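You operate a simulated robot arm through the tools that you are given. There is no shell and no other tool. Be economical: measure what you need, move in short steps, check, and stop when the job is done.

The job below is to be done with a simulated two-armed robot. You get a single attempt, and the scene is never put back.

TASK
Carry the yellow beam to mat two with both hands, hook it on and raise the hook to 130 cm.
Fine: switch on with the hoist lever and leave it on; lock the hook catch before the lift; keep out from under the load.

Only the result counts: the job must be done as asked and must still hold three seconds after the hand-in. Knocking over, shifting, dropping, spilling or breaking anything else fails it.

THE ROBOT
Two 7-joint arms with two-finger parallel grippers on one trunk, on a base that drives. Base frame: it is fixed to the floor where the robot stands at the start and does not move with it; the origin is under the middle of the robot, x ahead of it, y to its left, z up. Units: m, rad, N and s.
The left shoulder is at the start at [0.05, 0.161, 1.098], the right one opposite. With the tool pointing down near the work surface each hand reaches from about 0.2 to 0.68 m from the robot's upright axis, wherever it stands, measured 20 degrees to its own side. Places, roughly: top of mat two [0.7, 1.1, 0.8]; hoist lever [0.3, 1.8, 0.7]; hook catch [0.6, 1.8, 1.5]; blue cart [0.7, 0, 0.4]; loads lever [0.4, -0.3, 0.6]; blue strap [1, 0, 1]; orange peg [0.5, 1.75, 0.75]. Payload 3.43 kg a hand.
The tool frame of a hand sits at the grasp point between the pads (the TCP): z along the fingers, y along the line on which they close. The tips reach 0.03 m beyond it. Largest opening 0.094 m; finger width 0.028, thickness 0.01; the body of the gripper, 0.05 by 0.096 m, starts 0.055 m behind the TCP.
Orientation is that of the tool frame in the base frame, as a unit quaternion [x, y, z, w]. With the fingers straight down and closing along the base's y, the tool's x points along the base's -x, its y along +y and its z along -z.

THE INTERFACE
- The arms move only by the tool jog_arm. It takes "left_series", "right_series" or both (then of equal length, played together; a hand with none holds still); each is one flat list of numbers, 7 for each row, row after row: the opening, from 0 (shut) to 1 (fully open), then the shift along the base's x, y, z in units of 40 mm (1.0 is 40 mm), then the turn, a rotation vector about the base's x, y, z in units of 5 degrees (1.0 is 5 degrees). In form: [fingers, tx, ty, tz, rx, ry, rz, fingers, tx, ty, tz, rx, ry, rz, ...]. A call has 1 to 8 rows; each row shifts and turns the commanded pose from where the row before left it. A call with a number of a shift or a turn outside -1 to 1 is refused whole. A row lasts 0.2 s, in which the tool goes at most 0.05 m and 0.15 rad; a call with a longer step from one row to the next is refused whole, and so is a gripper value outside its range. A pose out of reach is approached as far as the arm can. The call stops where the force on the tool passes 40 N (or 10 N more than at its start, if that is more) or the arm is blocked; 0.2 s more then pass. Each finger travels about 0.045 m/s and halts on what it meets, pressing with about 22 N; the grip force reading is that of the motor and also rises with nothing between the fingers. The clock runs only during rows and for 0.2 s after the last one: add rows that do not move to give the fingers time. The reply holds the time, the measured pose of the TCP, the force on the tool along the base axes, the opening and the grip force, in the units named above and with some noise.
- Cameras (640 x 400 px; columns grow to the right, rows downward): "scene" is now at [0.1276, -0.0049, 1.2164]; the picture's right is [-0.06, -1.00, 0.00], its down [-0.63, 0.04, -0.78] and it looks along [0.78, -0.05, -0.63] (base axes); focal length 246 px, centre (320, 200). "left" rides on the left gripper at [0.076, -0.014, -0.103] in its tool frame; the picture's right is [0.18, 0.98, 0.00], its down [-0.75, 0.14, -0.64] and it looks along [-0.63, 0.12, 0.77] (tool axes); focal length 243 px, centre (320, 200). "right" rides on the right gripper at [0.076, 0.014, -0.102] in its tool frame; the picture's right is [-0.18, 0.98, 0.00], its down [-0.75, -0.14, -0.64] and it looks along [-0.63, -0.12, 0.77] (tool axes); focal length 243 px, centre (320, 200). There is no depth. A picture from a camera that has moved, and an enlarged one, comes with that camera's place and axes in the base frame and with its lens.
- capture(camera): a new picture of that camera. It takes no simulated time.
- lift_body(by): slides the trunk up (or, below 0, down) by that many m; the arms and the scene camera ride with it, the base frame stays. It gives what a move gives, with no picture.
- drive_base(legs): drives the robot by 1 to 6 legs, each [ahead, left, turn to the left] in m, m and rad, along the robot's own axes; the way and the turn of a leg run together, so that a leg with both is an arc; at most 1.5 m and 3.142 rad a leg. The arms and the cameras ride along, it lands a little off, and it stops where it bumps. It gives what a move gives.
- aim_head(pan, tilt): turns the head with the scene camera to pan (to the left, within 1.396 rad either way) and tilt (down, from -0.506 to 1.204), counted from straight ahead of the robot. It gives what a move gives.
- zoom(camera, box): a new picture of the part [left, top, right, bottom] of that camera's present view, enlarged. It takes no simulated time.
- finish_job(): hands the job in; it is judged then, once.

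Work in short steps. Places have to be worked out from the pictures, the camera data and where the tool is seen: move nearer, look again, correct. Check each grasp and each placing, and mend what went wrong. You have 120 turns and 88 pictures in all, those below and enlarged ones among them. Open the grippers and draw the arms clear of the work before you hand the job in, unless the task says otherwise; then end with one line.

The tools are called after "Request:" by a JSON object that holds its "name" and its "arguments". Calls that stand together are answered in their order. jog_arm: Moves the arms, as the interface text tells. Its arguments: {"type":"object","properties":{"left_series":{"type":"array","items":{"type":"number"}},"right_series":{"type":"array","items":{"type":"number"}}},"required":[]} The other tools are called the same way: lift_body (by) slides the trunk up or down; drive_base (legs) drives the base; aim_head (pan, tilt) turns the head that bears the scene camera; capture (camera) takes a picture; zoom (camera, box) takes an enlarged picture of a part of a camera's view; finish_job () hands the job in.

At the start:

```text
time: 0.0
left_position: [0.5432, 0.1756, 1.0058]
left_tcp_rot: [0.0, 1.0, 0.0, 0.0]
left_contact_force: [0.7, 0.0, 0.3]
left_grip_width: 0.0939
left_finger_force: 0.0
right_position: [0.4404, -0.2245, 0.9955]
right_tcp_rot: [0.0, 1.0, 0.0, 0.0]
right_contact_force: [0.1, 0.8, -0.9]
right_grip_width: 0.0939
right_finger_force: 0.1
trunk travel left (down, up): [-0.125, 0.142]
robot x, y, heading: [-0.0018, 0.0018, -0.0]
head pan, tilt: [-0.065, 0.679]
```

scene: 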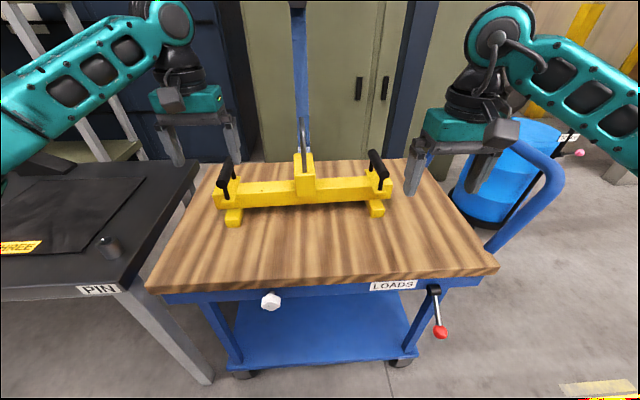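
right: 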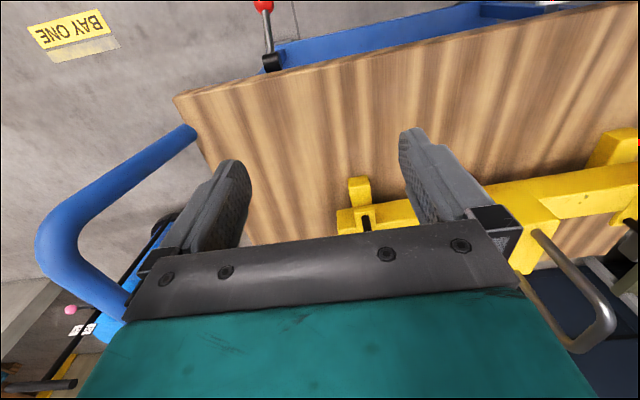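
left: 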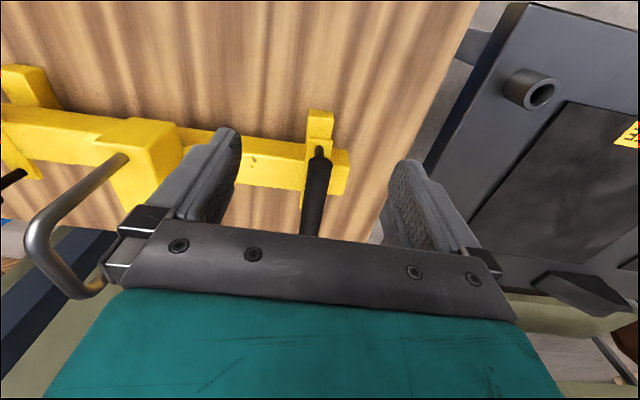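

The yellow beam lies on the blue cart with two black handles and a blue strap behind it. I look around to the left first to see the mats and hoist.

Request:
{"name": "aim_head", "arguments": {"pan": 1.0, "tilt": 0.35}}

Request:
{"name": "capture", "arguments": {"camera": "scene"}}

Request:
{"name": "aim_head", "arguments": {"pan": 0.0, "tilt": 0.1}}

Request:
{"name": "capture", "arguments": {"camera": "scene"}}

```text
time: 1.3
left_position: [0.5431, 0.1761, 1.0065]
left_tcp_rot: [0.0, 1.0, 0.0, 0.0]
left_contact_force: [0.0, -0.1, -0.3]
left_grip_width: 0.0941
left_finger_force: 0.1
right_position: [0.4398, -0.2251, 0.9956]
right_tcp_rot: [0.0, 1.0, 0.0, 0.0]
right_contact_force: [0.5, 0.5, 0.0]
right_grip_width: 0.0942
right_finger_force: 0.1
trunk travel left (down, up): [-0.125, 0.142]
robot x, y, heading: [-0.001, -0.004, -0.002]
head pan, tilt: [1.0, 0.351]
```

```text
84 pictures are left
camera scene: at [0.0924, 0.079, 1.2459], right [0.84, -0.54, 0.0], down [-0.19, -0.29, -0.94], along [0.51, 0.79, -0.34], focal length 246 px, centre (320, 200)
```

scene: 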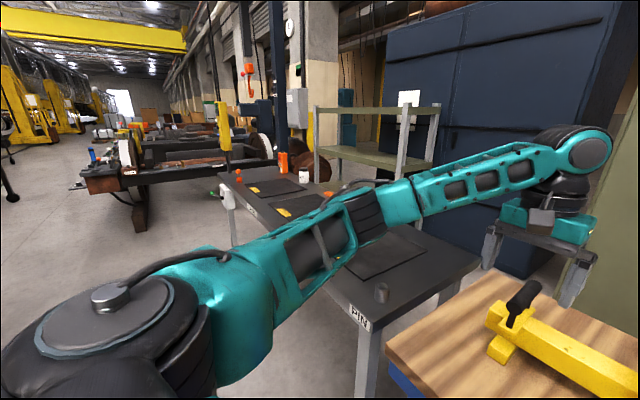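

```text
time: 2.6
left_position: [0.5439, 0.1761, 1.0065]
left_tcp_rot: [0.0, 1.0, 0.0, 0.0]
left_contact_force: [0.0, -1.1, -0.6]
left_grip_width: 0.0939
left_finger_force: 0.1
right_position: [0.4405, -0.2249, 0.9957]
right_tcp_rot: [0.0, 1.0, 0.0, 0.0]
right_contact_force: [-0.8, 1.0, -0.2]
right_grip_width: 0.094
right_finger_force: 0.0
trunk travel left (down, up): [-0.125, 0.142]
robot x, y, heading: [-0.0001, -0.0043, 0.003]
head pan, tilt: [0.0, 0.099]
```

```text
83 pictures are left
camera scene: at [0.134, 0.0008, 1.2693], right [0.0, -1.0, 0.0], down [-0.1, 0.0, -0.99], along [0.99, 0.0, -0.1], focal length 246 px, centre (320, 200)
```

scene: 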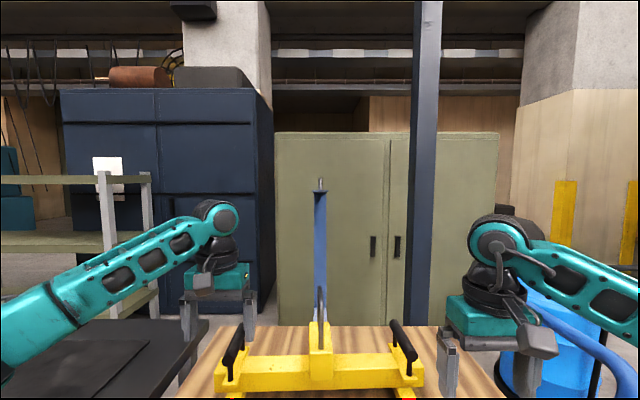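

The hoist is far to the left along the bench. I check the strap near the beam and the label areas more closely.

Request:
{"name": "zoom", "arguments": {"camera": "scene", "box": [210, 160, 430, 400]}}

Request:
{"name": "aim_head", "arguments": {"pan": 0.0, "tilt": 0.8}}

Request:
{"name": "zoom", "arguments": {"camera": "scene", "box": [180, 60, 420, 210]}}

Request:
{"name": "zoom", "arguments": {"camera": "scene", "box": [220, 220, 540, 400]}}

```text
1.67 times, centred on (320, 280) of scene
camera zoom: at [0.134, 0.0008, 1.2693], right [0.0, -1.0, 0.0], down [-0.1, 0.0, -0.99], along [0.99, 0.0, -0.1], focal length 409 px, centre (320, 67)
```

zoom: 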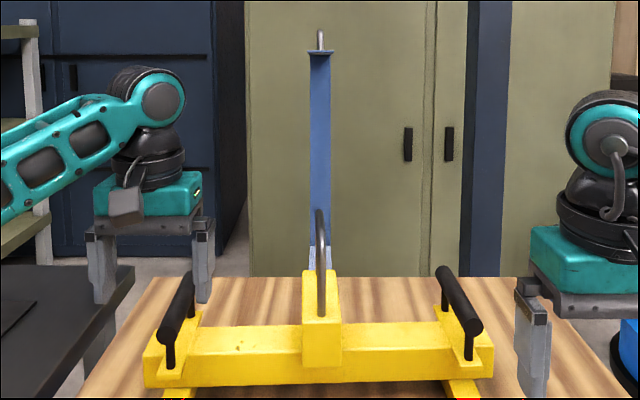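

```text
time: 3.6
left_position: [0.5447, 0.1773, 1.0058]
left_tcp_rot: [-0.001, 1.0, -0.001, 0.0]
left_contact_force: [0.5, 0.1, 0.2]
left_grip_width: 0.0941
left_finger_force: 0.0
right_position: [0.4392, -0.2256, 0.9956]
right_tcp_rot: [0.0, 1.0, 0.0, 0.0]
right_contact_force: [0.2, 0.4, -0.3]
right_grip_width: 0.0942
right_finger_force: 0.1
trunk travel left (down, up): [-0.125, 0.142]
robot x, y, heading: [-0.0004, 0.0017, 0.001]
head pan, tilt: [0.0, 0.799]
```

```text
2.67 times, centred on (300, 135) of scene
camera zoom: at [0.1227, 0.0007, 1.2064], right [0.0, -1.0, 0.0], down [-0.72, 0.0, -0.7], along [0.7, 0.0, -0.72], focal length 655 px, centre (373, 373)
```

zoom: 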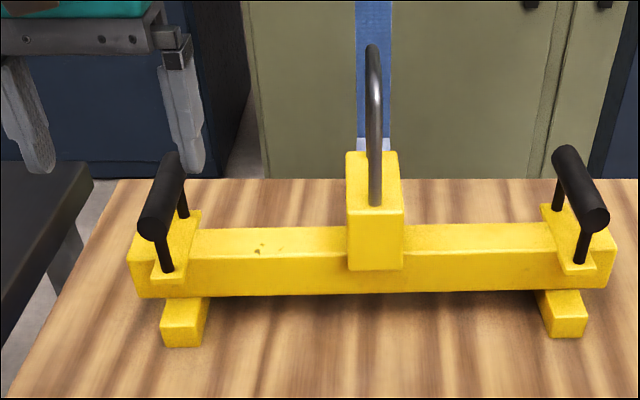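

```text
2.00 times, centred on (380, 310) of scene
camera zoom: at [0.1227, 0.0007, 1.2064], right [0.0, -1.0, 0.0], down [-0.72, 0.0, -0.7], along [0.7, 0.0, -0.72], focal length 491 px, centre (200, -20)
```

zoom: 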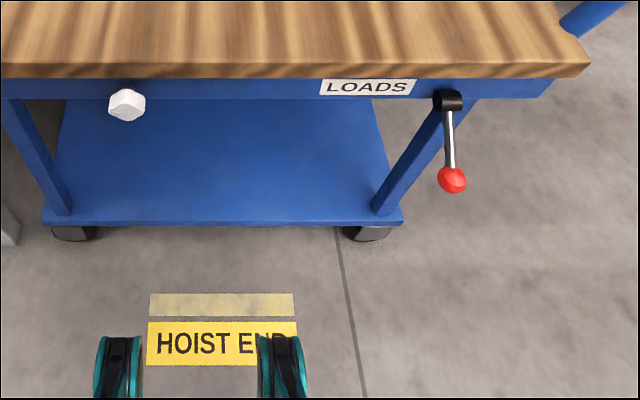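

The handles run along x near y=±0.19, z≈0.88. Before grasping I drive empty to the left to inspect mats, hoist and hook (and operate the lever).

Request:
{"name": "drive_base", "arguments": {"legs": [[-0.25, 0.0, 0], [0, 0.9, 0]]}}

Request:
{"name": "aim_head", "arguments": {"pan": 0.5, "tilt": 0.3}}

Request:
{"name": "capture", "arguments": {"camera": "scene"}}

```text
time: 9.8
left_position: [0.2817, 1.0887, 1.0061]
left_tcp_rot: [-0.008, 1.0, 0.0, 0.0]
left_contact_force: [0.0, 0.3, -0.6]
left_grip_width: 0.0942
left_finger_force: 0.1
right_position: [0.1841, 0.6865, 0.9962]
right_tcp_rot: [-0.008, 1.0, 0.0, 0.0]
right_contact_force: [0.6, 0.0, 1.0]
right_grip_width: 0.0939
right_finger_force: 0.0
trunk travel left (down, up): [-0.125, 0.142]
robot x, y, heading: [-0.2588, 0.9027, 0.018]
head pan, tilt: [0.0, 0.799]
```

```text
time: 10.8
left_position: [0.2813, 1.0889, 1.0046]
left_tcp_rot: [-0.008, 1.0, 0.0, 0.001]
left_contact_force: [0.0, 0.7, -0.2]
left_grip_width: 0.0937
left_finger_force: 0.0
right_position: [0.186, 0.6856, 0.9957]
right_tcp_rot: [-0.009, 1.0, 0.001, 0.0]
right_contact_force: [-0.9, 0.4, -0.6]
right_grip_width: 0.094
right_finger_force: 0.0
trunk travel left (down, up): [-0.125, 0.142]
robot x, y, heading: [-0.2587, 0.9089, 0.019]
head pan, tilt: [0.499, 0.3]
```

```text
79 pictures are left
camera scene: at [-0.1352, 0.9509, 1.2506], right [0.49, -0.87, 0.0], down [-0.26, -0.15, -0.96], along [0.83, 0.47, -0.3], focal length 246 px, centre (320, 200)
```

scene: 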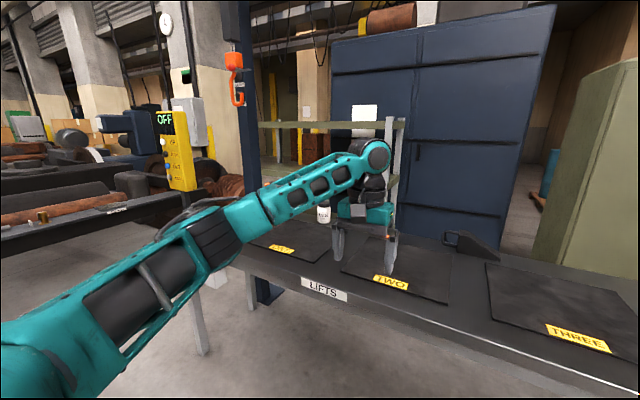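

Mats are left-to-right ONE, TWO, THREE; the orange hook hangs on a blue post left of mat one and a yellow pendant reads "OFF". I move further left for a closer look.

Request:
{"name": "drive_base", "arguments": {"legs": [[-0.1, 0.6, 0]]}}

Request:
{"name": "aim_head", "arguments": {"pan": 0.25, "tilt": 0.1}}

Request:
{"name": "capture", "arguments": {"camera": "scene"}}

Request:
{"name": "aim_head", "arguments": {"pan": 0.1, "tilt": 0.6}}

Request:
{"name": "capture", "arguments": {"camera": "scene"}}

```text
time: 14.2
left_position: [0.1728, 1.6888, 1.006]
left_tcp_rot: [-0.007, 1.0, 0.0, 0.0]
left_contact_force: [-0.2, 0.3, 0.3]
left_grip_width: 0.0938
left_finger_force: 0.1
right_position: [0.0751, 1.2859, 0.9961]
right_tcp_rot: [-0.007, 1.0, 0.0, -0.001]
right_contact_force: [-0.6, 0.8, 0.7]
right_grip_width: 0.0939
right_finger_force: 0.0
trunk travel left (down, up): [-0.125, 0.142]
robot x, y, heading: [-0.3655, 1.5042, 0.017]
head pan, tilt: [0.499, 0.3]
```

```text
time: 15.0
left_position: [0.1724, 1.6888, 1.0062]
left_tcp_rot: [-0.007, 1.0, 0.0, 0.0]
left_contact_force: [0.3, 0.2, -0.5]
left_grip_width: 0.0941
left_finger_force: 0.0
right_position: [0.0751, 1.2855, 0.9948]
right_tcp_rot: [-0.008, 1.0, 0.0, 0.0]
right_contact_force: [-0.3, 0.3, -0.7]
right_grip_width: 0.094
right_finger_force: 0.0
trunk travel left (down, up): [-0.125, 0.142]
robot x, y, heading: [-0.3667, 1.5039, 0.011]
head pan, tilt: [0.25, 0.099]
```

```text
78 pictures are left
camera scene: at [-0.2374, 1.5298, 1.2693], right [0.26, -0.97, 0.0], down [-0.1, -0.03, -0.99], along [0.96, 0.26, -0.1], focal length 246 px, centre (320, 200)
```

scene: 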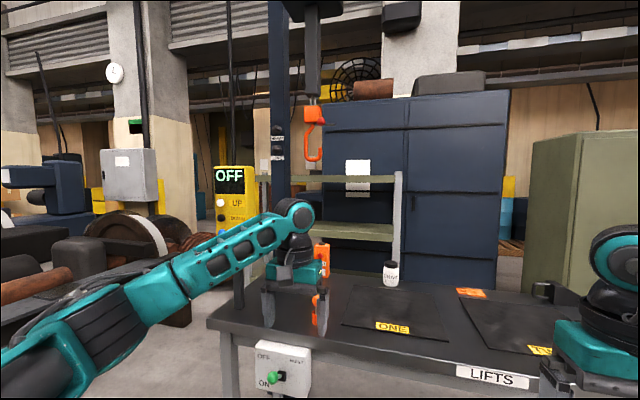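

```text
time: 15.9
left_position: [0.1721, 1.6888, 1.0062]
left_tcp_rot: [-0.006, 1.0, 0.0, 0.001]
left_contact_force: [-0.3, 0.3, -0.2]
left_grip_width: 0.0941
left_finger_force: 0.1
right_position: [0.0752, 1.2849, 0.9964]
right_tcp_rot: [-0.008, 1.0, 0.0, 0.0]
right_contact_force: [0.6, -0.5, -1.7]
right_grip_width: 0.094
right_finger_force: 0.1
trunk travel left (down, up): [-0.125, 0.142]
robot x, y, heading: [-0.3717, 1.5056, 0.011]
head pan, tilt: [0.099, 0.6]
```

```text
77 pictures are left
camera scene: at [-0.2385, 1.5158, 1.2233], right [0.11, -0.99, 0.0], down [-0.56, -0.06, -0.83], along [0.82, 0.09, -0.56], focal length 246 px, centre (320, 200)
```

scene: 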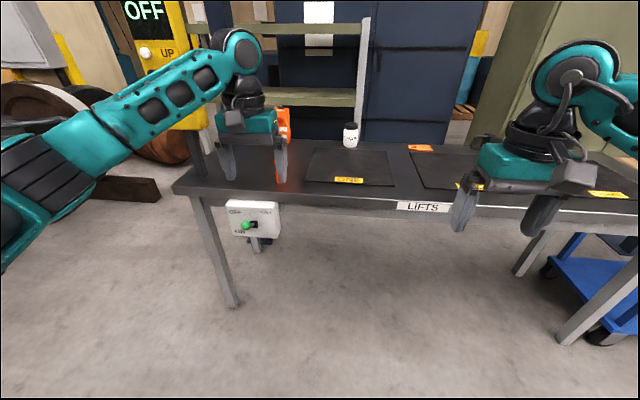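

Now I see the hoist lever box (OFF/ON, green knob), the pendant with UP and more. I zoom into the hook, the pendant and the lever.

Request:
{"name": "zoom", "arguments": {"camera": "scene", "box": [210, 180, 300, 250]}}

Request:
{"name": "aim_head", "arguments": {"pan": 0.25, "tilt": -0.1}}

Request:
{"name": "zoom", "arguments": {"camera": "scene", "box": [240, 0, 400, 260]}}

Request:
{"name": "zoom", "arguments": {"camera": "scene", "box": [190, 190, 350, 320]}}

```text
5.71 times, centred on (255, 215) of scene
camera zoom: at [-0.2385, 1.5158, 1.2233], right [0.11, -0.99, 0.0], down [-0.56, -0.06, -0.83], along [0.82, 0.09, -0.56], focal length 1404 px, centre (691, 114)
```

zoom: 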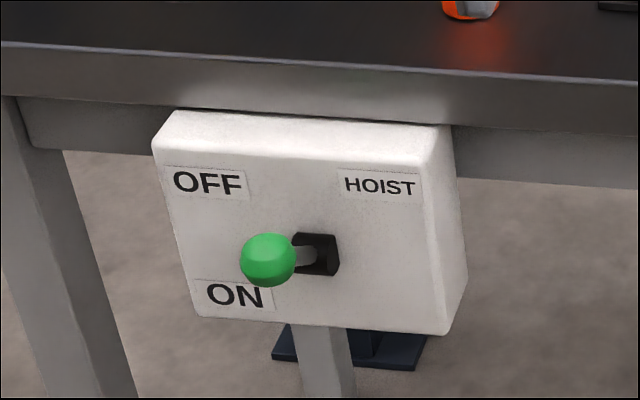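

```text
time: 17.0
left_position: [0.1728, 1.6887, 1.0057]
left_tcp_rot: [-0.006, 1.0, 0.0, 0.0]
left_contact_force: [0.2, -0.2, -0.8]
left_grip_width: 0.094
left_finger_force: 0.1
right_position: [0.075, 1.2844, 0.996]
right_tcp_rot: [-0.008, 1.0, 0.0, 0.0]
right_contact_force: [0.1, -0.3, -0.3]
right_grip_width: 0.094
right_finger_force: 0.0
trunk travel left (down, up): [-0.125, 0.142]
robot x, y, heading: [-0.3672, 1.5049, 0.017]
head pan, tilt: [0.25, -0.099]
```

```text
1.54 times, centred on (320, 130) of scene
camera zoom: at [-0.2422, 1.5284, 1.2872], right [0.26, -0.97, 0.0], down [0.1, 0.03, -1.0], along [0.96, 0.26, 0.1], focal length 378 px, centre (320, 308)
```

zoom: 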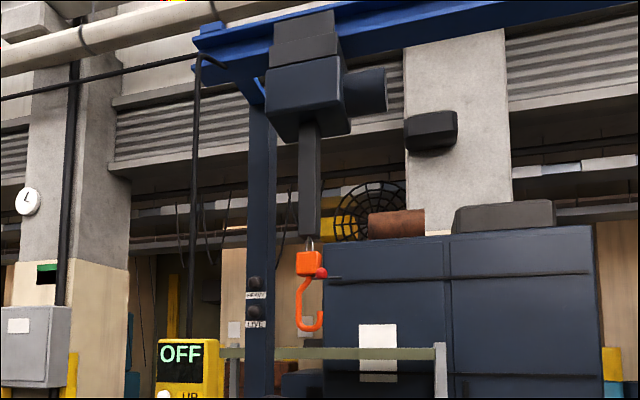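

```text
3.08 times, centred on (270, 255) of scene
camera zoom: at [-0.2422, 1.5284, 1.2872], right [0.26, -0.97, 0.0], down [0.1, 0.03, -1.0], along [0.96, 0.26, 0.1], focal length 756 px, centre (474, 31)
```

zoom: 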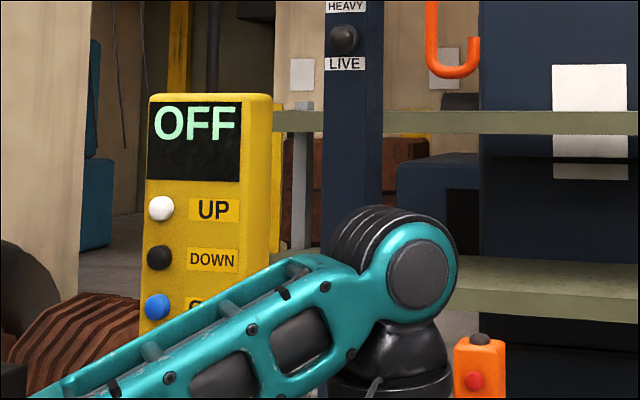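

The pendant has UP, DOWN and a third blue button hidden by my arm. I drive further left to see it squarely.

Request:
{"name": "drive_base", "arguments": {"legs": [[0, 0.75, 0]]}}

Request:
{"name": "aim_head", "arguments": {"pan": 0.0, "tilt": 0.3}}

Request:
{"name": "capture", "arguments": {"camera": "scene"}}

```text
time: 21.0
left_position: [0.1638, 2.4286, 1.0052]
left_tcp_rot: [-0.005, 1.0, 0.0, -0.001]
left_contact_force: [0.7, -0.5, 0.4]
left_grip_width: 0.094
left_finger_force: 0.0
right_position: [0.065, 2.0243, 0.9944]
right_tcp_rot: [-0.005, 1.0, 0.0, 0.0]
right_contact_force: [-0.2, 0.0, -0.9]
right_grip_width: 0.094
right_finger_force: 0.0
trunk travel left (down, up): [-0.125, 0.142]
robot x, y, heading: [-0.3754, 2.2433, 0.006]
head pan, tilt: [0.25, -0.099]
```

```text
time: 21.9
left_position: [0.1637, 2.4286, 1.0059]
left_tcp_rot: [-0.005, 1.0, 0.0, -0.001]
left_contact_force: [0.3, 0.1, -0.5]
left_grip_width: 0.0939
left_finger_force: 0.0
right_position: [0.0643, 2.0252, 0.9956]
right_tcp_rot: [-0.005, 1.0, -0.001, 0.0]
right_contact_force: [-0.4, 0.0, 0.2]
right_grip_width: 0.0941
right_finger_force: 0.0
trunk travel left (down, up): [-0.125, 0.142]
robot x, y, heading: [-0.3787, 2.2475, 0.012]
head pan, tilt: [0.0, 0.3]
```

```text
73 pictures are left
camera scene: at [-0.2422, 2.2477, 1.2508], right [0.01, -1.0, 0.0], down [-0.29, 0.0, -0.96], along [0.96, 0.01, -0.3], focal length 246 px, centre (320, 200)
```

scene: 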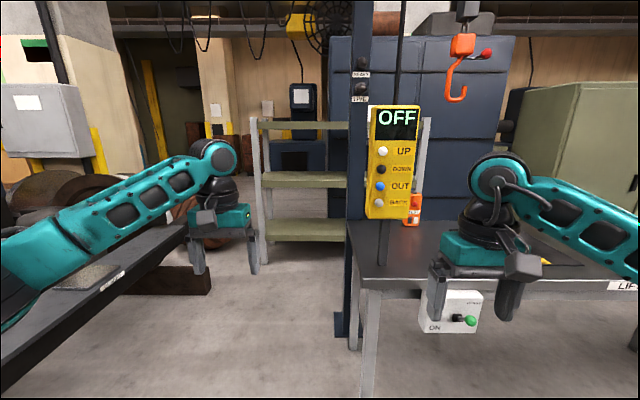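

Buttons are UP, DOWN, OUT, BACK. I zoom into the pendant and hook for detail and position.

Request:
{"name": "zoom", "arguments": {"camera": "scene", "box": [340, 90, 440, 230]}}

Request:
{"name": "zoom", "arguments": {"camera": "scene", "box": [420, 10, 520, 110]}}

Request:
{"name": "zoom", "arguments": {"camera": "scene", "box": [400, 270, 500, 350]}}

```text
2.86 times, centred on (390, 160) of scene
camera zoom: at [-0.2422, 2.2477, 1.2508], right [0.01, -1.0, 0.0], down [-0.29, 0.0, -0.96], along [0.96, 0.01, -0.3], focal length 702 px, centre (120, 314)
```

zoom: 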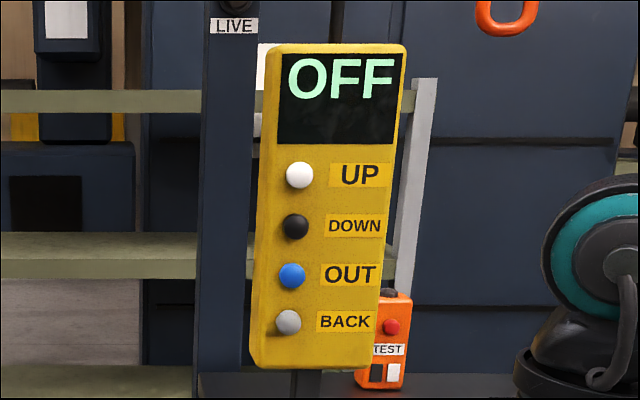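

```text
4.00 times, centred on (470, 60) of scene
camera zoom: at [-0.2422, 2.2477, 1.2508], right [0.01, -1.0, 0.0], down [-0.29, 0.0, -0.96], along [0.96, 0.01, -0.3], focal length 983 px, centre (-280, 760)
```

zoom: 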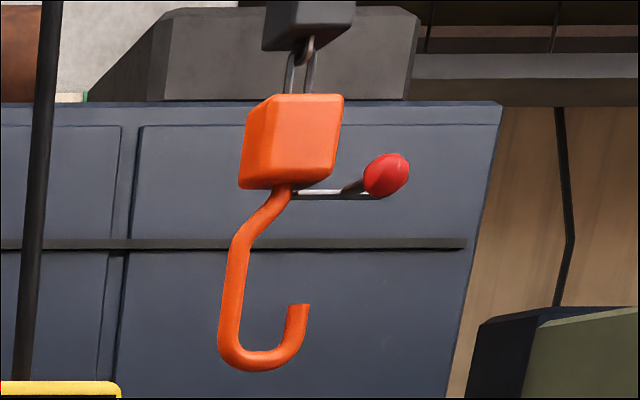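

```text
5.00 times, centred on (450, 310) of scene
camera zoom: at [-0.2422, 2.2477, 1.2508], right [0.01, -1.0, 0.0], down [-0.29, 0.0, -0.96], along [0.96, 0.01, -0.3], focal length 1228 px, centre (-330, -350)
```

zoom: 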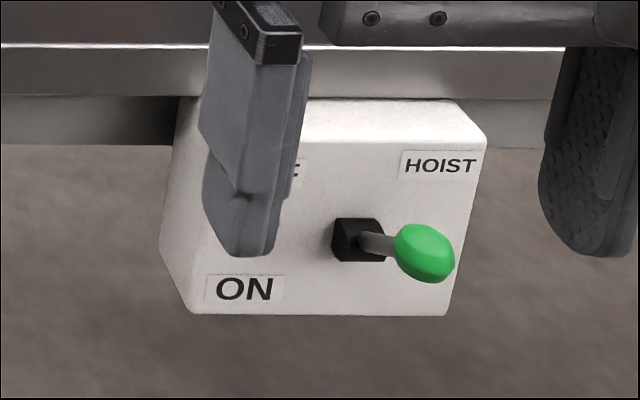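

Estimates: lever knob ≈(0.33,1.82,0.71), pendant ≈(0.49,2.05), buttons UP z≈1.17 to BACK z≈1.03, hook bight ≈(0.66,1.80,1.34). I drive right and a bit forward to work the hoist lever with the right hand.

Request:
{"name": "drive_base", "arguments": {"legs": [[0, -0.3, 0], [0.12, 0, 0]]}}

Request:
{"name": "aim_head", "arguments": {"pan": -0.2, "tilt": 0.75}}

Request:
{"name": "capture", "arguments": {"camera": "scene"}}

```text
time: 24.8
left_position: [0.2874, 2.1195, 1.0056]
left_tcp_rot: [0.001, 1.0, 0.0, 0.0]
left_contact_force: [0.0, -0.4, 0.3]
left_grip_width: 0.0939
left_finger_force: 0.0
right_position: [0.1828, 1.7176, 0.9954]
right_tcp_rot: [0.001, 1.0, 0.0, 0.0]
right_contact_force: [0.3, -0.4, -0.4]
right_grip_width: 0.0942
right_finger_force: 0.1
trunk travel left (down, up): [-0.125, 0.142]
robot x, y, heading: [-0.2576, 1.9456, -0.003]
head pan, tilt: [0.0, 0.3]
```

```text
time: 25.7
left_position: [0.2869, 2.1187, 1.0067]
left_tcp_rot: [0.002, 1.0, 0.0, 0.0]
left_contact_force: [0.0, 0.6, 0.0]
left_grip_width: 0.0942
left_finger_force: 0.1
right_position: [0.183, 1.7183, 0.9957]
right_tcp_rot: [0.002, 1.0, 0.001, 0.0]
right_contact_force: [-1.1, 0.6, 1.3]
right_grip_width: 0.0939
right_finger_force: 0.1
trunk travel left (down, up): [-0.125, 0.142]
robot x, y, heading: [-0.2581, 1.94, -0.004]
head pan, tilt: [-0.201, 0.75]
```

```text
69 pictures are left
camera scene: at [-0.1339, 1.9276, 1.2104], right [-0.2, -0.98, 0.0], down [-0.67, 0.14, -0.73], along [0.72, -0.15, -0.68], focal length 246 px, centre (320, 200)
```

scene: 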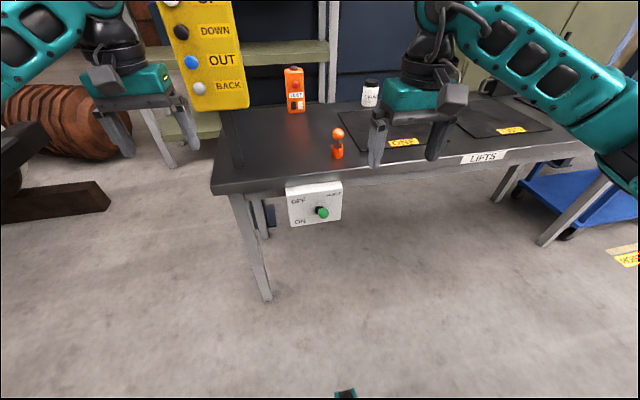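

Knob refined to ≈(0.345,1.822,0.707); an orange peg stands on the bench at ≈(0.52,1.74). I close the right gripper, tilt it 40° forward and bring the tips just above the knob.

Request:
{"name": "jog_arm", "arguments": {"right_series": [0, 0.445, 0.325, -0.6, 0, -1, 0, 0, 0.445, 0.325, -0.6, 0, -1, 0, 0, 0.445, 0.325, -0.6, 0, -1, 0, 0, 0.445, 0.325, -0.6, 0, -1, 0, 0, 0.445, 0.325, -0.6, 0, -1, 0, 0, 0.445, 0.325, -0.6, 0, -1, 0, 0, 0.445, 0.325, -0.6, 0, -1, 0, 0, 0.445, 0.325, -0.6, 0, -1, 0]}}

Request:
{"name": "capture", "arguments": {"camera": "scene"}}

Request:
{"name": "capture", "arguments": {"camera": "right"}}

```text
time: 27.5
left_position: [0.2864, 2.1193, 1.0053]
left_tcp_rot: [0.002, 1.0, 0.0, 0.0]
left_contact_force: [-0.4, -0.1, 0.1]
left_grip_width: 0.0939
left_finger_force: 0.1
right_position: [0.323, 1.8199, 0.802]
right_tcp_rot: [0.001, 0.94, 0.001, 0.342]
right_contact_force: [-0.1, -0.1, 0.7]
right_grip_width: 0.0
right_finger_force: 21.9
trunk travel left (down, up): [-0.125, 0.142]
robot x, y, heading: [-0.2568, 1.941, -0.007]
head pan, tilt: [-0.201, 0.75]
```

```text
68 pictures are left
camera scene: at [-0.1338, 1.9277, 1.2103], right [-0.2, -0.98, 0.0], down [-0.67, 0.14, -0.73], along [0.72, -0.15, -0.68], focal length 246 px, centre (320, 200)
```

scene: 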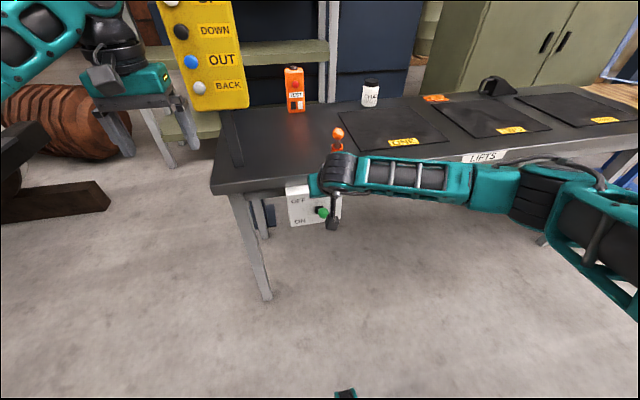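

```text
67 pictures are left
camera right: at [0.1995, 1.8344, 0.832], right [0.14, 0.98, 0.12], down [0.16, -0.14, 0.98], along [0.98, -0.12, -0.18], focal length 243 px, centre (320, 200)
```

right: 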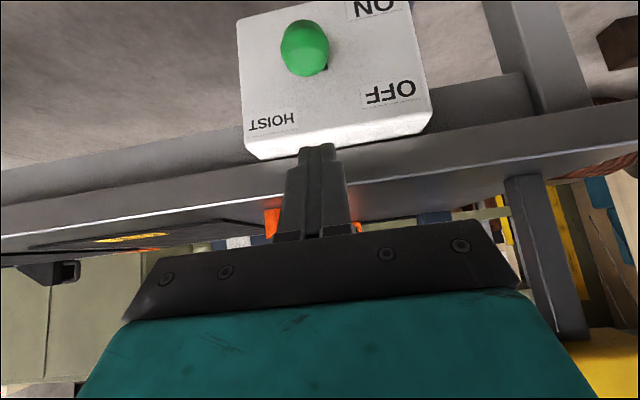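

The knob sits directly below the fingertips and the lever is tilted up (OFF). I push straight down.

Request:
{"name": "jog_arm", "arguments": {"right_series": [0, -0.1, 0, -0.75, 0, 0, 0, 0, 0, 0, -0.75, 0, 0, 0, 0, 0, 0, -0.75, 0, 0, 0, 0, 0, 0, -0.6, 0, 0, 0]}}

Request:
{"name": "capture", "arguments": {"camera": "right"}}

Request:
{"name": "capture", "arguments": {"camera": "scene"}}

```text
time: 28.5
left_position: [0.286, 2.1197, 1.0057]
left_tcp_rot: [0.001, 1.0, 0.0, 0.0]
left_contact_force: [0.1, 0.2, -0.3]
left_grip_width: 0.094
left_finger_force: 0.1
right_position: [0.3206, 1.8195, 0.6901]
right_tcp_rot: [0.001, 0.94, 0.001, 0.341]
right_contact_force: [-0.3, -0.3, -0.1]
right_grip_width: 0.0004
right_finger_force: 21.5
trunk travel left (down, up): [-0.125, 0.142]
robot x, y, heading: [-0.2588, 1.943, -0.007]
head pan, tilt: [-0.201, 0.75]
```

```text
66 pictures are left
camera right: at [0.1959, 1.8344, 0.7189], right [0.14, 0.98, 0.12], down [0.17, -0.14, 0.98], along [0.98, -0.12, -0.18], focal length 243 px, centre (320, 200)
```

right: 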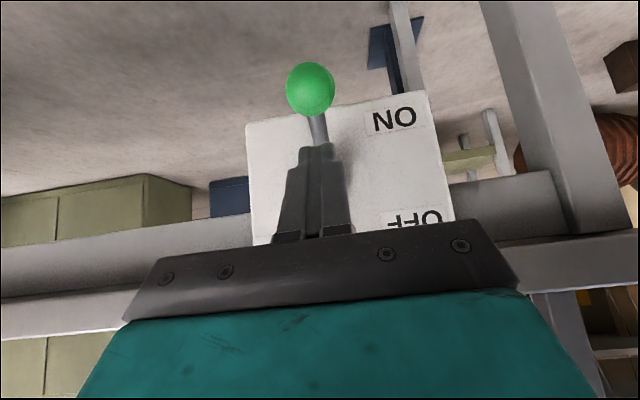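

```text
65 pictures are left
camera scene: at [-0.1336, 1.9276, 1.2102], right [-0.2, -0.98, 0.0], down [-0.67, 0.14, -0.73], along [0.72, -0.15, -0.68], focal length 246 px, centre (320, 200)
```

scene: 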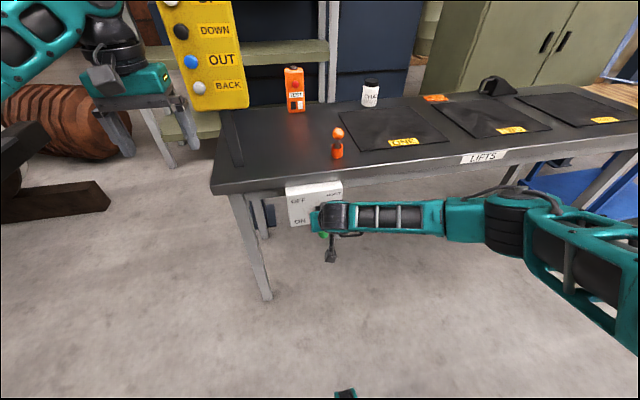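

The lever is tipped down to ON. I back the right hand out and up, then look at the pendant display.

Request:
{"name": "jog_arm", "arguments": {"right_series": [0, -1, 0, 0.2, 0, 0, 0, 0, -1, 0, 0.7, 0, 0, 0, 0, -0.5, 0, 1, 0, 0, 0, 0, -0.3, -0.3, 1, 0, 1, 0, 0, 0, -0.5, 1, 0, 1, 0, 0, 0, -0.5, 1, 0, 1, 0, 0, 0, -0.5, 1, 0, 1, 0, 0, 0, -0.5, 1, 0, 1, 0]}}

Request:
{"name": "aim_head", "arguments": {"pan": 0.1, "tilt": 0.1}}

Request:
{"name": "capture", "arguments": {"camera": "scene"}}

```text
time: 30.3
left_position: [0.2863, 2.1198, 1.0055]
left_tcp_rot: [0.002, 1.0, -0.001, 0.0]
left_contact_force: [0.3, -0.4, 0.0]
left_grip_width: 0.0939
left_finger_force: 0.1
right_position: [0.2085, 1.7293, 0.9696]
right_tcp_rot: [0.0, 0.992, 0.0, 0.129]
right_contact_force: [0.4, -0.4, -0.2]
right_grip_width: 0.0001
right_finger_force: 22.1
trunk travel left (down, up): [-0.125, 0.142]
robot x, y, heading: [-0.2567, 1.9443, -0.004]
head pan, tilt: [-0.201, 0.75]
```

```text
time: 31.3
left_position: [0.2873, 2.1195, 1.0056]
left_tcp_rot: [0.002, 1.0, 0.001, 0.0]
left_contact_force: [0.0, -0.5, 0.5]
left_grip_width: 0.0941
left_finger_force: 0.2
right_position: [0.2086, 1.7307, 0.9693]
right_tcp_rot: [0.0, 0.991, 0.0, 0.131]
right_contact_force: [-0.4, 0.1, 0.6]
right_grip_width: 0.0003
right_finger_force: 21.4
trunk travel left (down, up): [-0.125, 0.142]
robot x, y, heading: [-0.2575, 1.9433, -0.005]
head pan, tilt: [0.099, 0.099]
```

```text
64 pictures are left
camera scene: at [-0.1234, 1.9532, 1.2693], right [0.1, -1.0, 0.0], down [-0.1, -0.01, -0.99], along [0.99, 0.1, -0.1], focal length 246 px, centre (320, 200)
```

scene: 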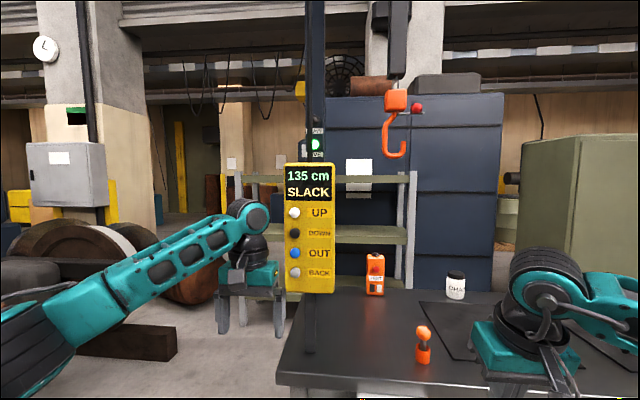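

Hoist is live: display "135 cm SLACK". Now I straighten the right hand, open it and drive back to the cart for the beam.

Request:
{"name": "jog_arm", "arguments": {"right_series": [0.5, 0, 0, 0.3, 0, 1, 0, 0.7, 0, 0, 0.3, 0, 1, 0, 1, 0, 0, 0.2, 0, 1, 0]}}

Request:
{"name": "drive_base", "arguments": {"legs": [[0, -1.45, 0], [0, -0.495, 0.0]]}}

Request:
{"name": "aim_head", "arguments": {"pan": 0.0, "tilt": 0.6}}

Request:
{"name": "capture", "arguments": {"camera": "scene"}}

```text
time: 32.1
left_position: [0.2871, 2.1181, 1.0058]
left_tcp_rot: [0.002, 1.0, 0.0, 0.0]
left_contact_force: [0.1, 0.0, 0.4]
left_grip_width: 0.094
left_finger_force: 0.0
right_position: [0.2091, 1.7295, 0.9996]
right_tcp_rot: [0.001, 1.0, 0.0, -0.001]
right_contact_force: [0.5, -0.2, -0.1]
right_grip_width: 0.0661
right_finger_force: 0.0
trunk travel left (down, up): [-0.125, 0.142]
robot x, y, heading: [-0.2563, 1.9417, -0.004]
head pan, tilt: [0.099, 0.099]
```

```text
time: 41.8
left_position: [0.279, 0.1769, 1.0057]
left_tcp_rot: [0.004, 1.0, 0.0, -0.001]
left_contact_force: [-0.2, -0.6, 0.4]
left_grip_width: 0.0942
left_finger_force: 0.0
right_position: [0.1999, -0.2132, 0.9998]
right_tcp_rot: [0.003, 1.0, -0.001, -0.001]
right_contact_force: [1.0, -1.0, 0.0]
right_grip_width: 0.0942
right_finger_force: 0.1
trunk travel left (down, up): [-0.125, 0.142]
robot x, y, heading: [-0.2662, 0.0058, -0.006]
head pan, tilt: [0.099, 0.099]
```

```text
time: 42.7
left_position: [0.2802, 0.177, 1.006]
left_tcp_rot: [0.003, 1.0, 0.0, 0.0]
left_contact_force: [0.2, -0.4, -0.1]
left_grip_width: 0.0943
left_finger_force: 0.0
right_position: [0.1994, -0.2123, 0.9984]
right_tcp_rot: [0.004, 1.0, 0.0, 0.0]
right_contact_force: [-0.2, 0.2, 0.1]
right_grip_width: 0.094
right_finger_force: 0.1
trunk travel left (down, up): [-0.125, 0.142]
robot x, y, heading: [-0.2658, 0.0043, -0.004]
head pan, tilt: [0.0, 0.6]
```

```text
63 pictures are left
camera scene: at [-0.1349, 0.0031, 1.2233], right [-0.01, -1.0, 0.0], down [-0.56, 0.0, -0.83], along [0.83, -0.01, -0.56], focal length 246 px, centre (320, 200)
```

scene: 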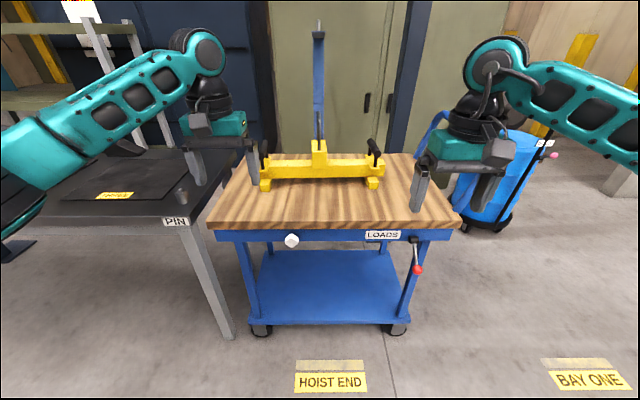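

The route is clear. I drive forward toward the cart with both hands above the handles' height, then use the wrist cameras to check strap and handles.

Request:
{"name": "drive_base", "arguments": {"legs": [[0.33, 0, 0]]}}

Request:
{"name": "capture", "arguments": {"camera": "left"}}

Request:
{"name": "capture", "arguments": {"camera": "scene"}}

```text
time: 44.9
left_position: [0.6104, 0.1736, 1.0058]
left_tcp_rot: [0.004, 1.0, 0.0, 0.0]
left_contact_force: [-0.1, -0.5, -1.0]
left_grip_width: 0.0941
left_finger_force: 0.1
right_position: [0.5301, -0.2167, 0.9987]
right_tcp_rot: [0.005, 1.0, 0.001, 0.0]
right_contact_force: [-0.4, 0.4, 0.9]
right_grip_width: 0.0941
right_finger_force: 0.1
trunk travel left (down, up): [-0.125, 0.142]
robot x, y, heading: [0.0679, 0.001, -0.009]
head pan, tilt: [0.0, 0.6]
```

```text
62 pictures are left
camera left: at [0.535, 0.1589, 1.1084], right [-0.18, 0.98, 0.0], down [0.76, 0.13, 0.64], along [0.63, 0.11, -0.77], focal length 243 px, centre (320, 200)
```

left: 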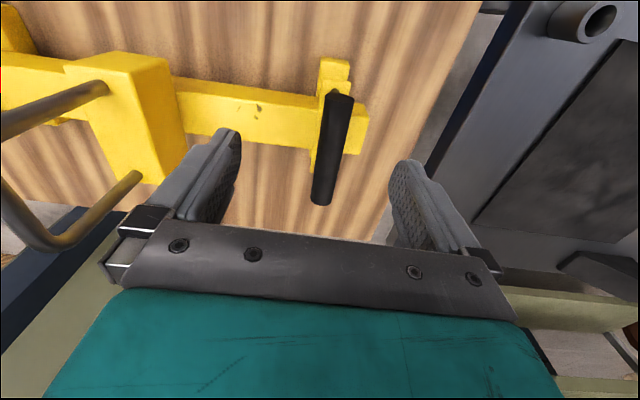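

```text
61 pictures are left
camera scene: at [0.1958, 0.0003, 1.2231], right [-0.01, -1.0, 0.0], down [-0.57, 0.01, -0.82], along [0.82, -0.01, -0.57], focal length 246 px, centre (320, 200)
```

scene: 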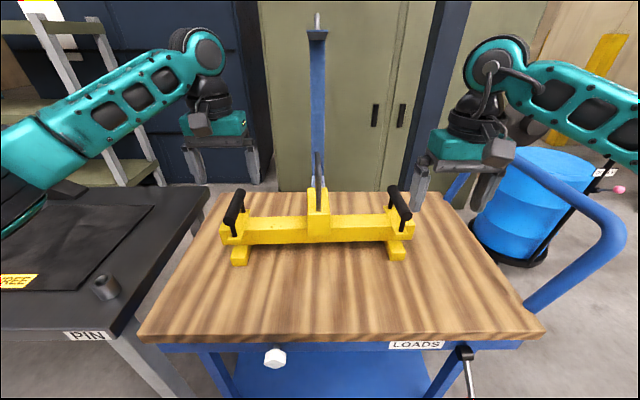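

The lug loop looks free; I zoom on the strap's foot to be sure it doesn't tie the beam.

Request:
{"name": "zoom", "arguments": {"camera": "scene", "box": [270, 130, 370, 230]}}

Request:
{"name": "capture", "arguments": {"camera": "right"}}

```text
4.00 times, centred on (320, 180) of scene
camera zoom: at [0.1958, 0.0003, 1.2231], right [-0.01, -1.0, 0.0], down [-0.57, 0.01, -0.82], along [0.82, -0.01, -0.57], focal length 983 px, centre (320, 280)
```

zoom: 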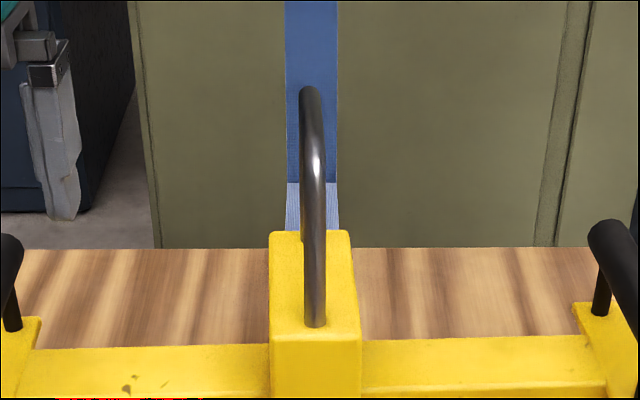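

```text
59 pictures are left
camera right: at [0.4539, -0.2011, 1.1012], right [0.19, 0.98, 0.0], down [0.75, -0.15, 0.64], along [0.63, -0.12, -0.77], focal length 243 px, centre (320, 200)
```

right: 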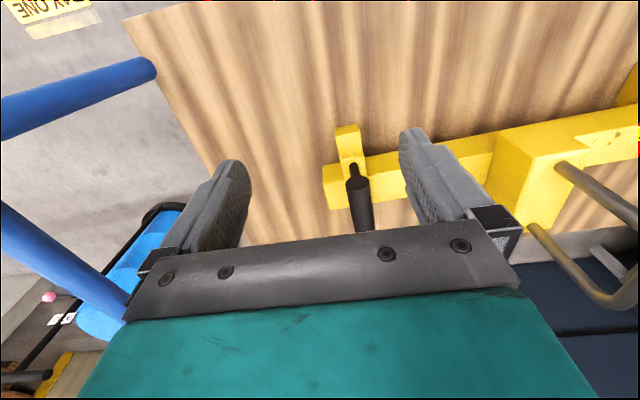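

The strap's lower end looks bent toward the beam; I need a side view to be certain. I back off to the left and look from there.

Request:
{"name": "drive_base", "arguments": {"legs": [[-0.3, 0, 0], [0, 0.5, 0]]}}

Request:
{"name": "aim_head", "arguments": {"pan": -0.45, "tilt": 0.35}}

Request:
{"name": "zoom", "arguments": {"camera": "scene", "box": [200, 80, 440, 260]}}

```text
time: 49.5
left_position: [0.3165, 0.6782, 1.0072]
left_tcp_rot: [0.001, 1.0, 0.0, 0.001]
left_contact_force: [0.1, 0.6, -0.8]
left_grip_width: 0.094
left_finger_force: 0.1
right_position: [0.2417, 0.2881, 0.9985]
right_tcp_rot: [0.0, 1.0, 0.0, 0.0]
right_contact_force: [-0.3, 0.6, 0.9]
right_grip_width: 0.0941
right_finger_force: 0.0
trunk travel left (down, up): [-0.125, 0.142]
robot x, y, heading: [-0.2269, 0.5, 0.001]
head pan, tilt: [0.0, 0.6]
```

```text
time: 50.4
left_position: [0.3177, 0.6785, 1.007]
left_tcp_rot: [0.0, 1.0, 0.0, 0.0]
left_contact_force: [0.3, -0.4, 0.5]
left_grip_width: 0.094
left_finger_force: 0.2
right_position: [0.2413, 0.2895, 0.9986]
right_tcp_rot: [0.001, 1.0, -0.001, -0.001]
right_contact_force: [-0.3, -1.0, 1.0]
right_grip_width: 0.094
right_finger_force: 0.0
trunk travel left (down, up): [-0.125, 0.142]
robot x, y, heading: [-0.2271, 0.4984, -0.001]
head pan, tilt: [-0.45, 0.351]
```

```text
2.22 times, centred on (320, 170) of scene
camera zoom: at [-0.1, 0.4616, 1.2459], right [-0.43, -0.9, 0.0], down [-0.31, 0.15, -0.94], along [0.85, -0.41, -0.34], focal length 546 px, centre (320, 267)
```

zoom: 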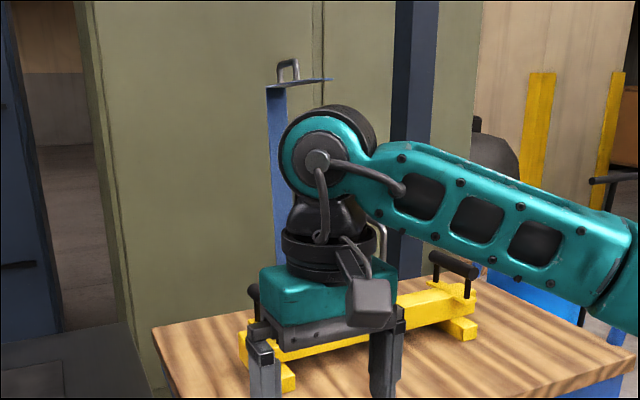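

My right hand is in the way; I shift more left for a clear view of the strap's foot.

Request:
{"name": "drive_base", "arguments": {"legs": [[0, 0.35, 0]]}}

Request:
{"name": "aim_head", "arguments": {"pan": -0.7, "tilt": 0.35}}

Request:
{"name": "zoom", "arguments": {"camera": "scene", "box": [200, 80, 440, 260]}}

```text
time: 52.6
left_position: [0.3199, 1.0189, 1.0052]
left_tcp_rot: [0.003, 1.0, 0.0, 0.0]
left_contact_force: [0.6, 0.3, -0.7]
left_grip_width: 0.094
left_finger_force: 0.1
right_position: [0.2406, 0.6314, 0.9978]
right_tcp_rot: [0.001, 1.0, 0.0, 0.0]
right_contact_force: [-0.1, -0.2, 0.7]
right_grip_width: 0.0939
right_finger_force: 0.1
trunk travel left (down, up): [-0.125, 0.142]
robot x, y, heading: [-0.2257, 0.8461, -0.002]
head pan, tilt: [-0.45, 0.351]
```

```text
time: 53.4
left_position: [0.3183, 1.0209, 1.0067]
left_tcp_rot: [0.003, 1.0, 0.0, -0.001]
left_contact_force: [-0.2, 0.7, -0.5]
left_grip_width: 0.094
left_finger_force: 0.1
right_position: [0.24, 0.63, 0.9979]
right_tcp_rot: [0.003, 1.0, 0.001, 0.0]
right_contact_force: [0.3, 0.3, 0.1]
right_grip_width: 0.0939
right_finger_force: 0.1
trunk travel left (down, up): [-0.125, 0.142]
robot x, y, heading: [-0.222, 0.8495, -0.004]
head pan, tilt: [-0.7, 0.351]
```

```text
2.22 times, centred on (320, 170) of scene
camera zoom: at [-0.1122, 0.7856, 1.246], right [-0.65, -0.76, 0.0], down [-0.26, 0.22, -0.94], along [0.72, -0.61, -0.34], focal length 546 px, centre (320, 267)
```

zoom: 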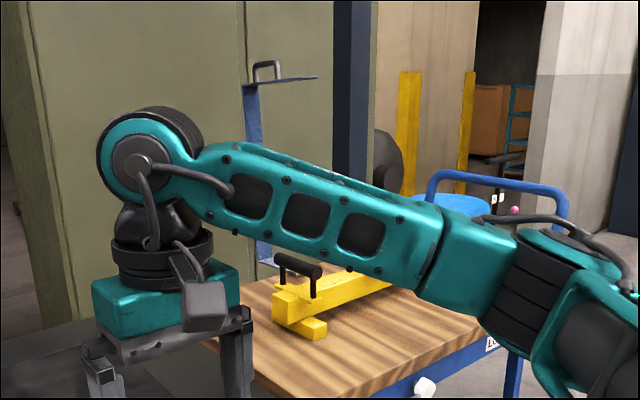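

The strap stands behind the cart, clear of the deck and beam, so the beam is free. Handles computed: x 0.60–0.71, y ±0.19, z≈0.885. I drive back to the cart.

Request:
{"name": "drive_base", "arguments": {"legs": [[0, -0.848, 0.004], [0.3, 0, 0]]}}

Request:
{"name": "aim_head", "arguments": {"pan": 0.0, "tilt": 0.7}}

Request:
{"name": "capture", "arguments": {"camera": "scene"}}

```text
time: 59.5
left_position: [0.6121, 0.1707, 1.0074]
left_tcp_rot: [-0.001, 1.0, 0.0, 0.0]
left_contact_force: [0.0, -0.7, 0.0]
left_grip_width: 0.094
left_finger_force: 0.0
right_position: [0.5352, -0.2193, 0.9987]
right_tcp_rot: [-0.001, 1.0, 0.0, 0.0]
right_contact_force: [0.2, -0.5, -0.5]
right_grip_width: 0.094
right_finger_force: 0.1
trunk travel left (down, up): [-0.125, 0.142]
robot x, y, heading: [0.0685, -0.0064, 0.002]
head pan, tilt: [-0.7, 0.351]
```

```text
time: 60.6
left_position: [0.611, 0.1709, 1.0066]
left_tcp_rot: [-0.001, 1.0, 0.0, -0.001]
left_contact_force: [-0.1, 0.1, 0.0]
left_grip_width: 0.094
left_finger_force: 0.0
right_position: [0.5351, -0.2188, 0.9994]
right_tcp_rot: [-0.001, 1.0, 0.0, 0.001]
right_contact_force: [0.4, 0.5, -0.2]
right_grip_width: 0.094
right_finger_force: 0.1
trunk travel left (down, up): [-0.125, 0.142]
robot x, y, heading: [0.07, -0.0061, -0.003]
head pan, tilt: [0.0, 0.7]
```

```text
56 pictures are left
camera scene: at [0.1953, -0.0059, 1.2146], right [0.0, -1.0, 0.0], down [-0.64, 0.0, -0.77], along [0.77, 0.0, -0.64], focal length 246 px, centre (320, 200)
```

scene: 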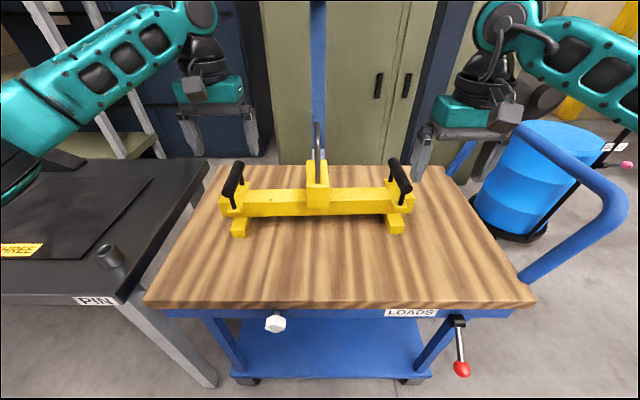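

I align both hands over the handle centres (0.655, ±0.19) before descending.

Request:
{"name": "jog_arm", "arguments": {"left_series": [1, 0.275, 0.12, -0.15, 0, 0, 0, 1, 0.275, 0.12, -0.15, 0, 0, 0, 1, 0.275, 0.12, -0.15, 0, 0, 0, 1, 0.275, 0.12, -0.15, 0, 0, 0], "right_series": [1, 0.75, 0.17, -0.11, 0, 0, 0, 1, 0.75, 0.17, -0.11, 0, 0, 0, 1, 0.75, 0.17, -0.11, 0, 0, 0, 1, 0.75, 0.17, -0.11, 0, 0, 0]}}

Request:
{"name": "capture", "arguments": {"camera": "left"}}

Request:
{"name": "capture", "arguments": {"camera": "right"}}

```text
time: 61.6
left_position: [0.6578, 0.1917, 0.9815]
left_tcp_rot: [-0.001, 1.0, 0.0, 0.0]
left_contact_force: [-0.7, -0.1, 0.4]
left_grip_width: 0.094
left_finger_force: 0.0
right_position: [0.6549, -0.1917, 0.9814]
right_tcp_rot: [-0.001, 1.0, 0.0, -0.001]
right_contact_force: [-1.0, -0.3, 0.6]
right_grip_width: 0.094
right_finger_force: 0.1
trunk travel left (down, up): [-0.125, 0.142]
robot x, y, heading: [0.0669, -0.0041, 0.002]
head pan, tilt: [0.0, 0.7]
```

```text
55 pictures are left
camera left: at [0.5815, 0.1752, 1.0842], right [-0.19, 0.98, 0.0], down [0.75, 0.14, 0.64], along [0.63, 0.12, -0.77], focal length 243 px, centre (320, 200)
```

left: 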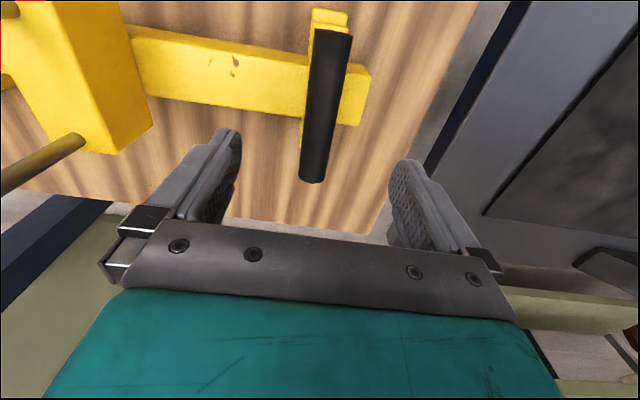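

```text
54 pictures are left
camera right: at [0.5786, -0.1768, 1.0847], right [0.18, 0.98, 0.0], down [0.75, -0.14, 0.64], along [0.63, -0.12, -0.77], focal length 243 px, centre (320, 200)
```

right: 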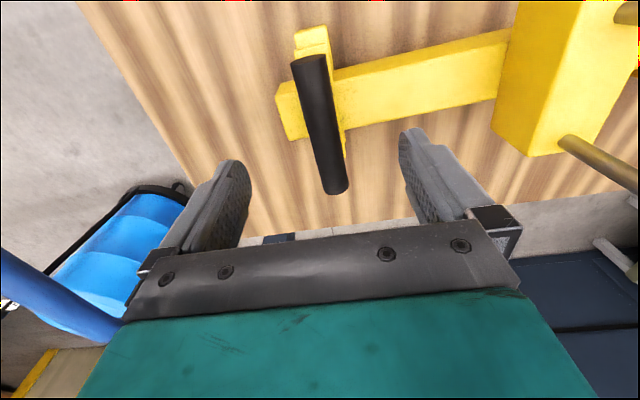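

Both handles lie centred between the fingers. I descend to z≈0.892 and close.

Request:
{"name": "jog_arm", "arguments": {"left_series": [1, 0, 0, -0.75, 0, 0, 0, 1, 0, 0, -0.75, 0, 0, 0, 1, 0, 0, -0.75, 0, 0, 0, 0, 0, 0, 0, 0, 0, 0, 0, 0, 0, 0, 0, 0, 0, 0, 0, 0, 0, 0, 0, 0, 0, 0, 0, 0, 0, 0, 0, 0, 0, 0, 0, 0, 0, 0], "right_series": [1, 0.1, 0, -0.75, 0, 0, 0, 1, 0.1, 0, -0.75, 0, 0, 0, 1, 0, 0, -0.75, 0, 0, 0, 0, 0, 0, 0, 0, 0, 0, 0, 0, 0, 0, 0, 0, 0, 0, 0, 0, 0, 0, 0, 0, 0, 0, 0, 0, 0, 0, 0, 0, 0, 0, 0, 0, 0, 0]}}

Request:
{"name": "capture", "arguments": {"camera": "scene"}}

```text
time: 63.4
left_position: [0.6567, 0.1908, 0.89]
left_tcp_rot: [0.0, 1.0, -0.001, 0.0]
left_contact_force: [-1.3, -7.2, 0.1]
left_grip_width: 0.0309
left_finger_force: 22.7
right_position: [0.6626, -0.1906, 0.8918]
right_tcp_rot: [-0.004, 1.0, 0.001, 0.0]
right_contact_force: [0.8, 10.0, 0.7]
right_grip_width: 0.0309
right_finger_force: 22.0
trunk travel left (down, up): [-0.125, 0.142]
robot x, y, heading: [0.0738, -0.0064, 0.0]
head pan, tilt: [0.0, 0.7]
```

```text
53 pictures are left
camera scene: at [0.1955, -0.0056, 1.2145], right [0.0, -1.0, 0.0], down [-0.64, 0.0, -0.76], along [0.76, 0.0, -0.64], focal length 246 px, centre (320, 200)
```

scene: 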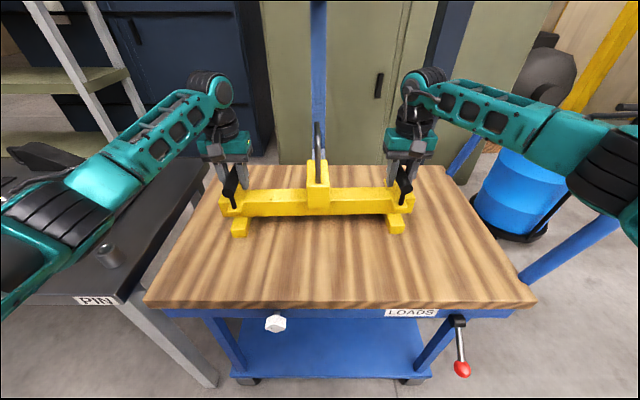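

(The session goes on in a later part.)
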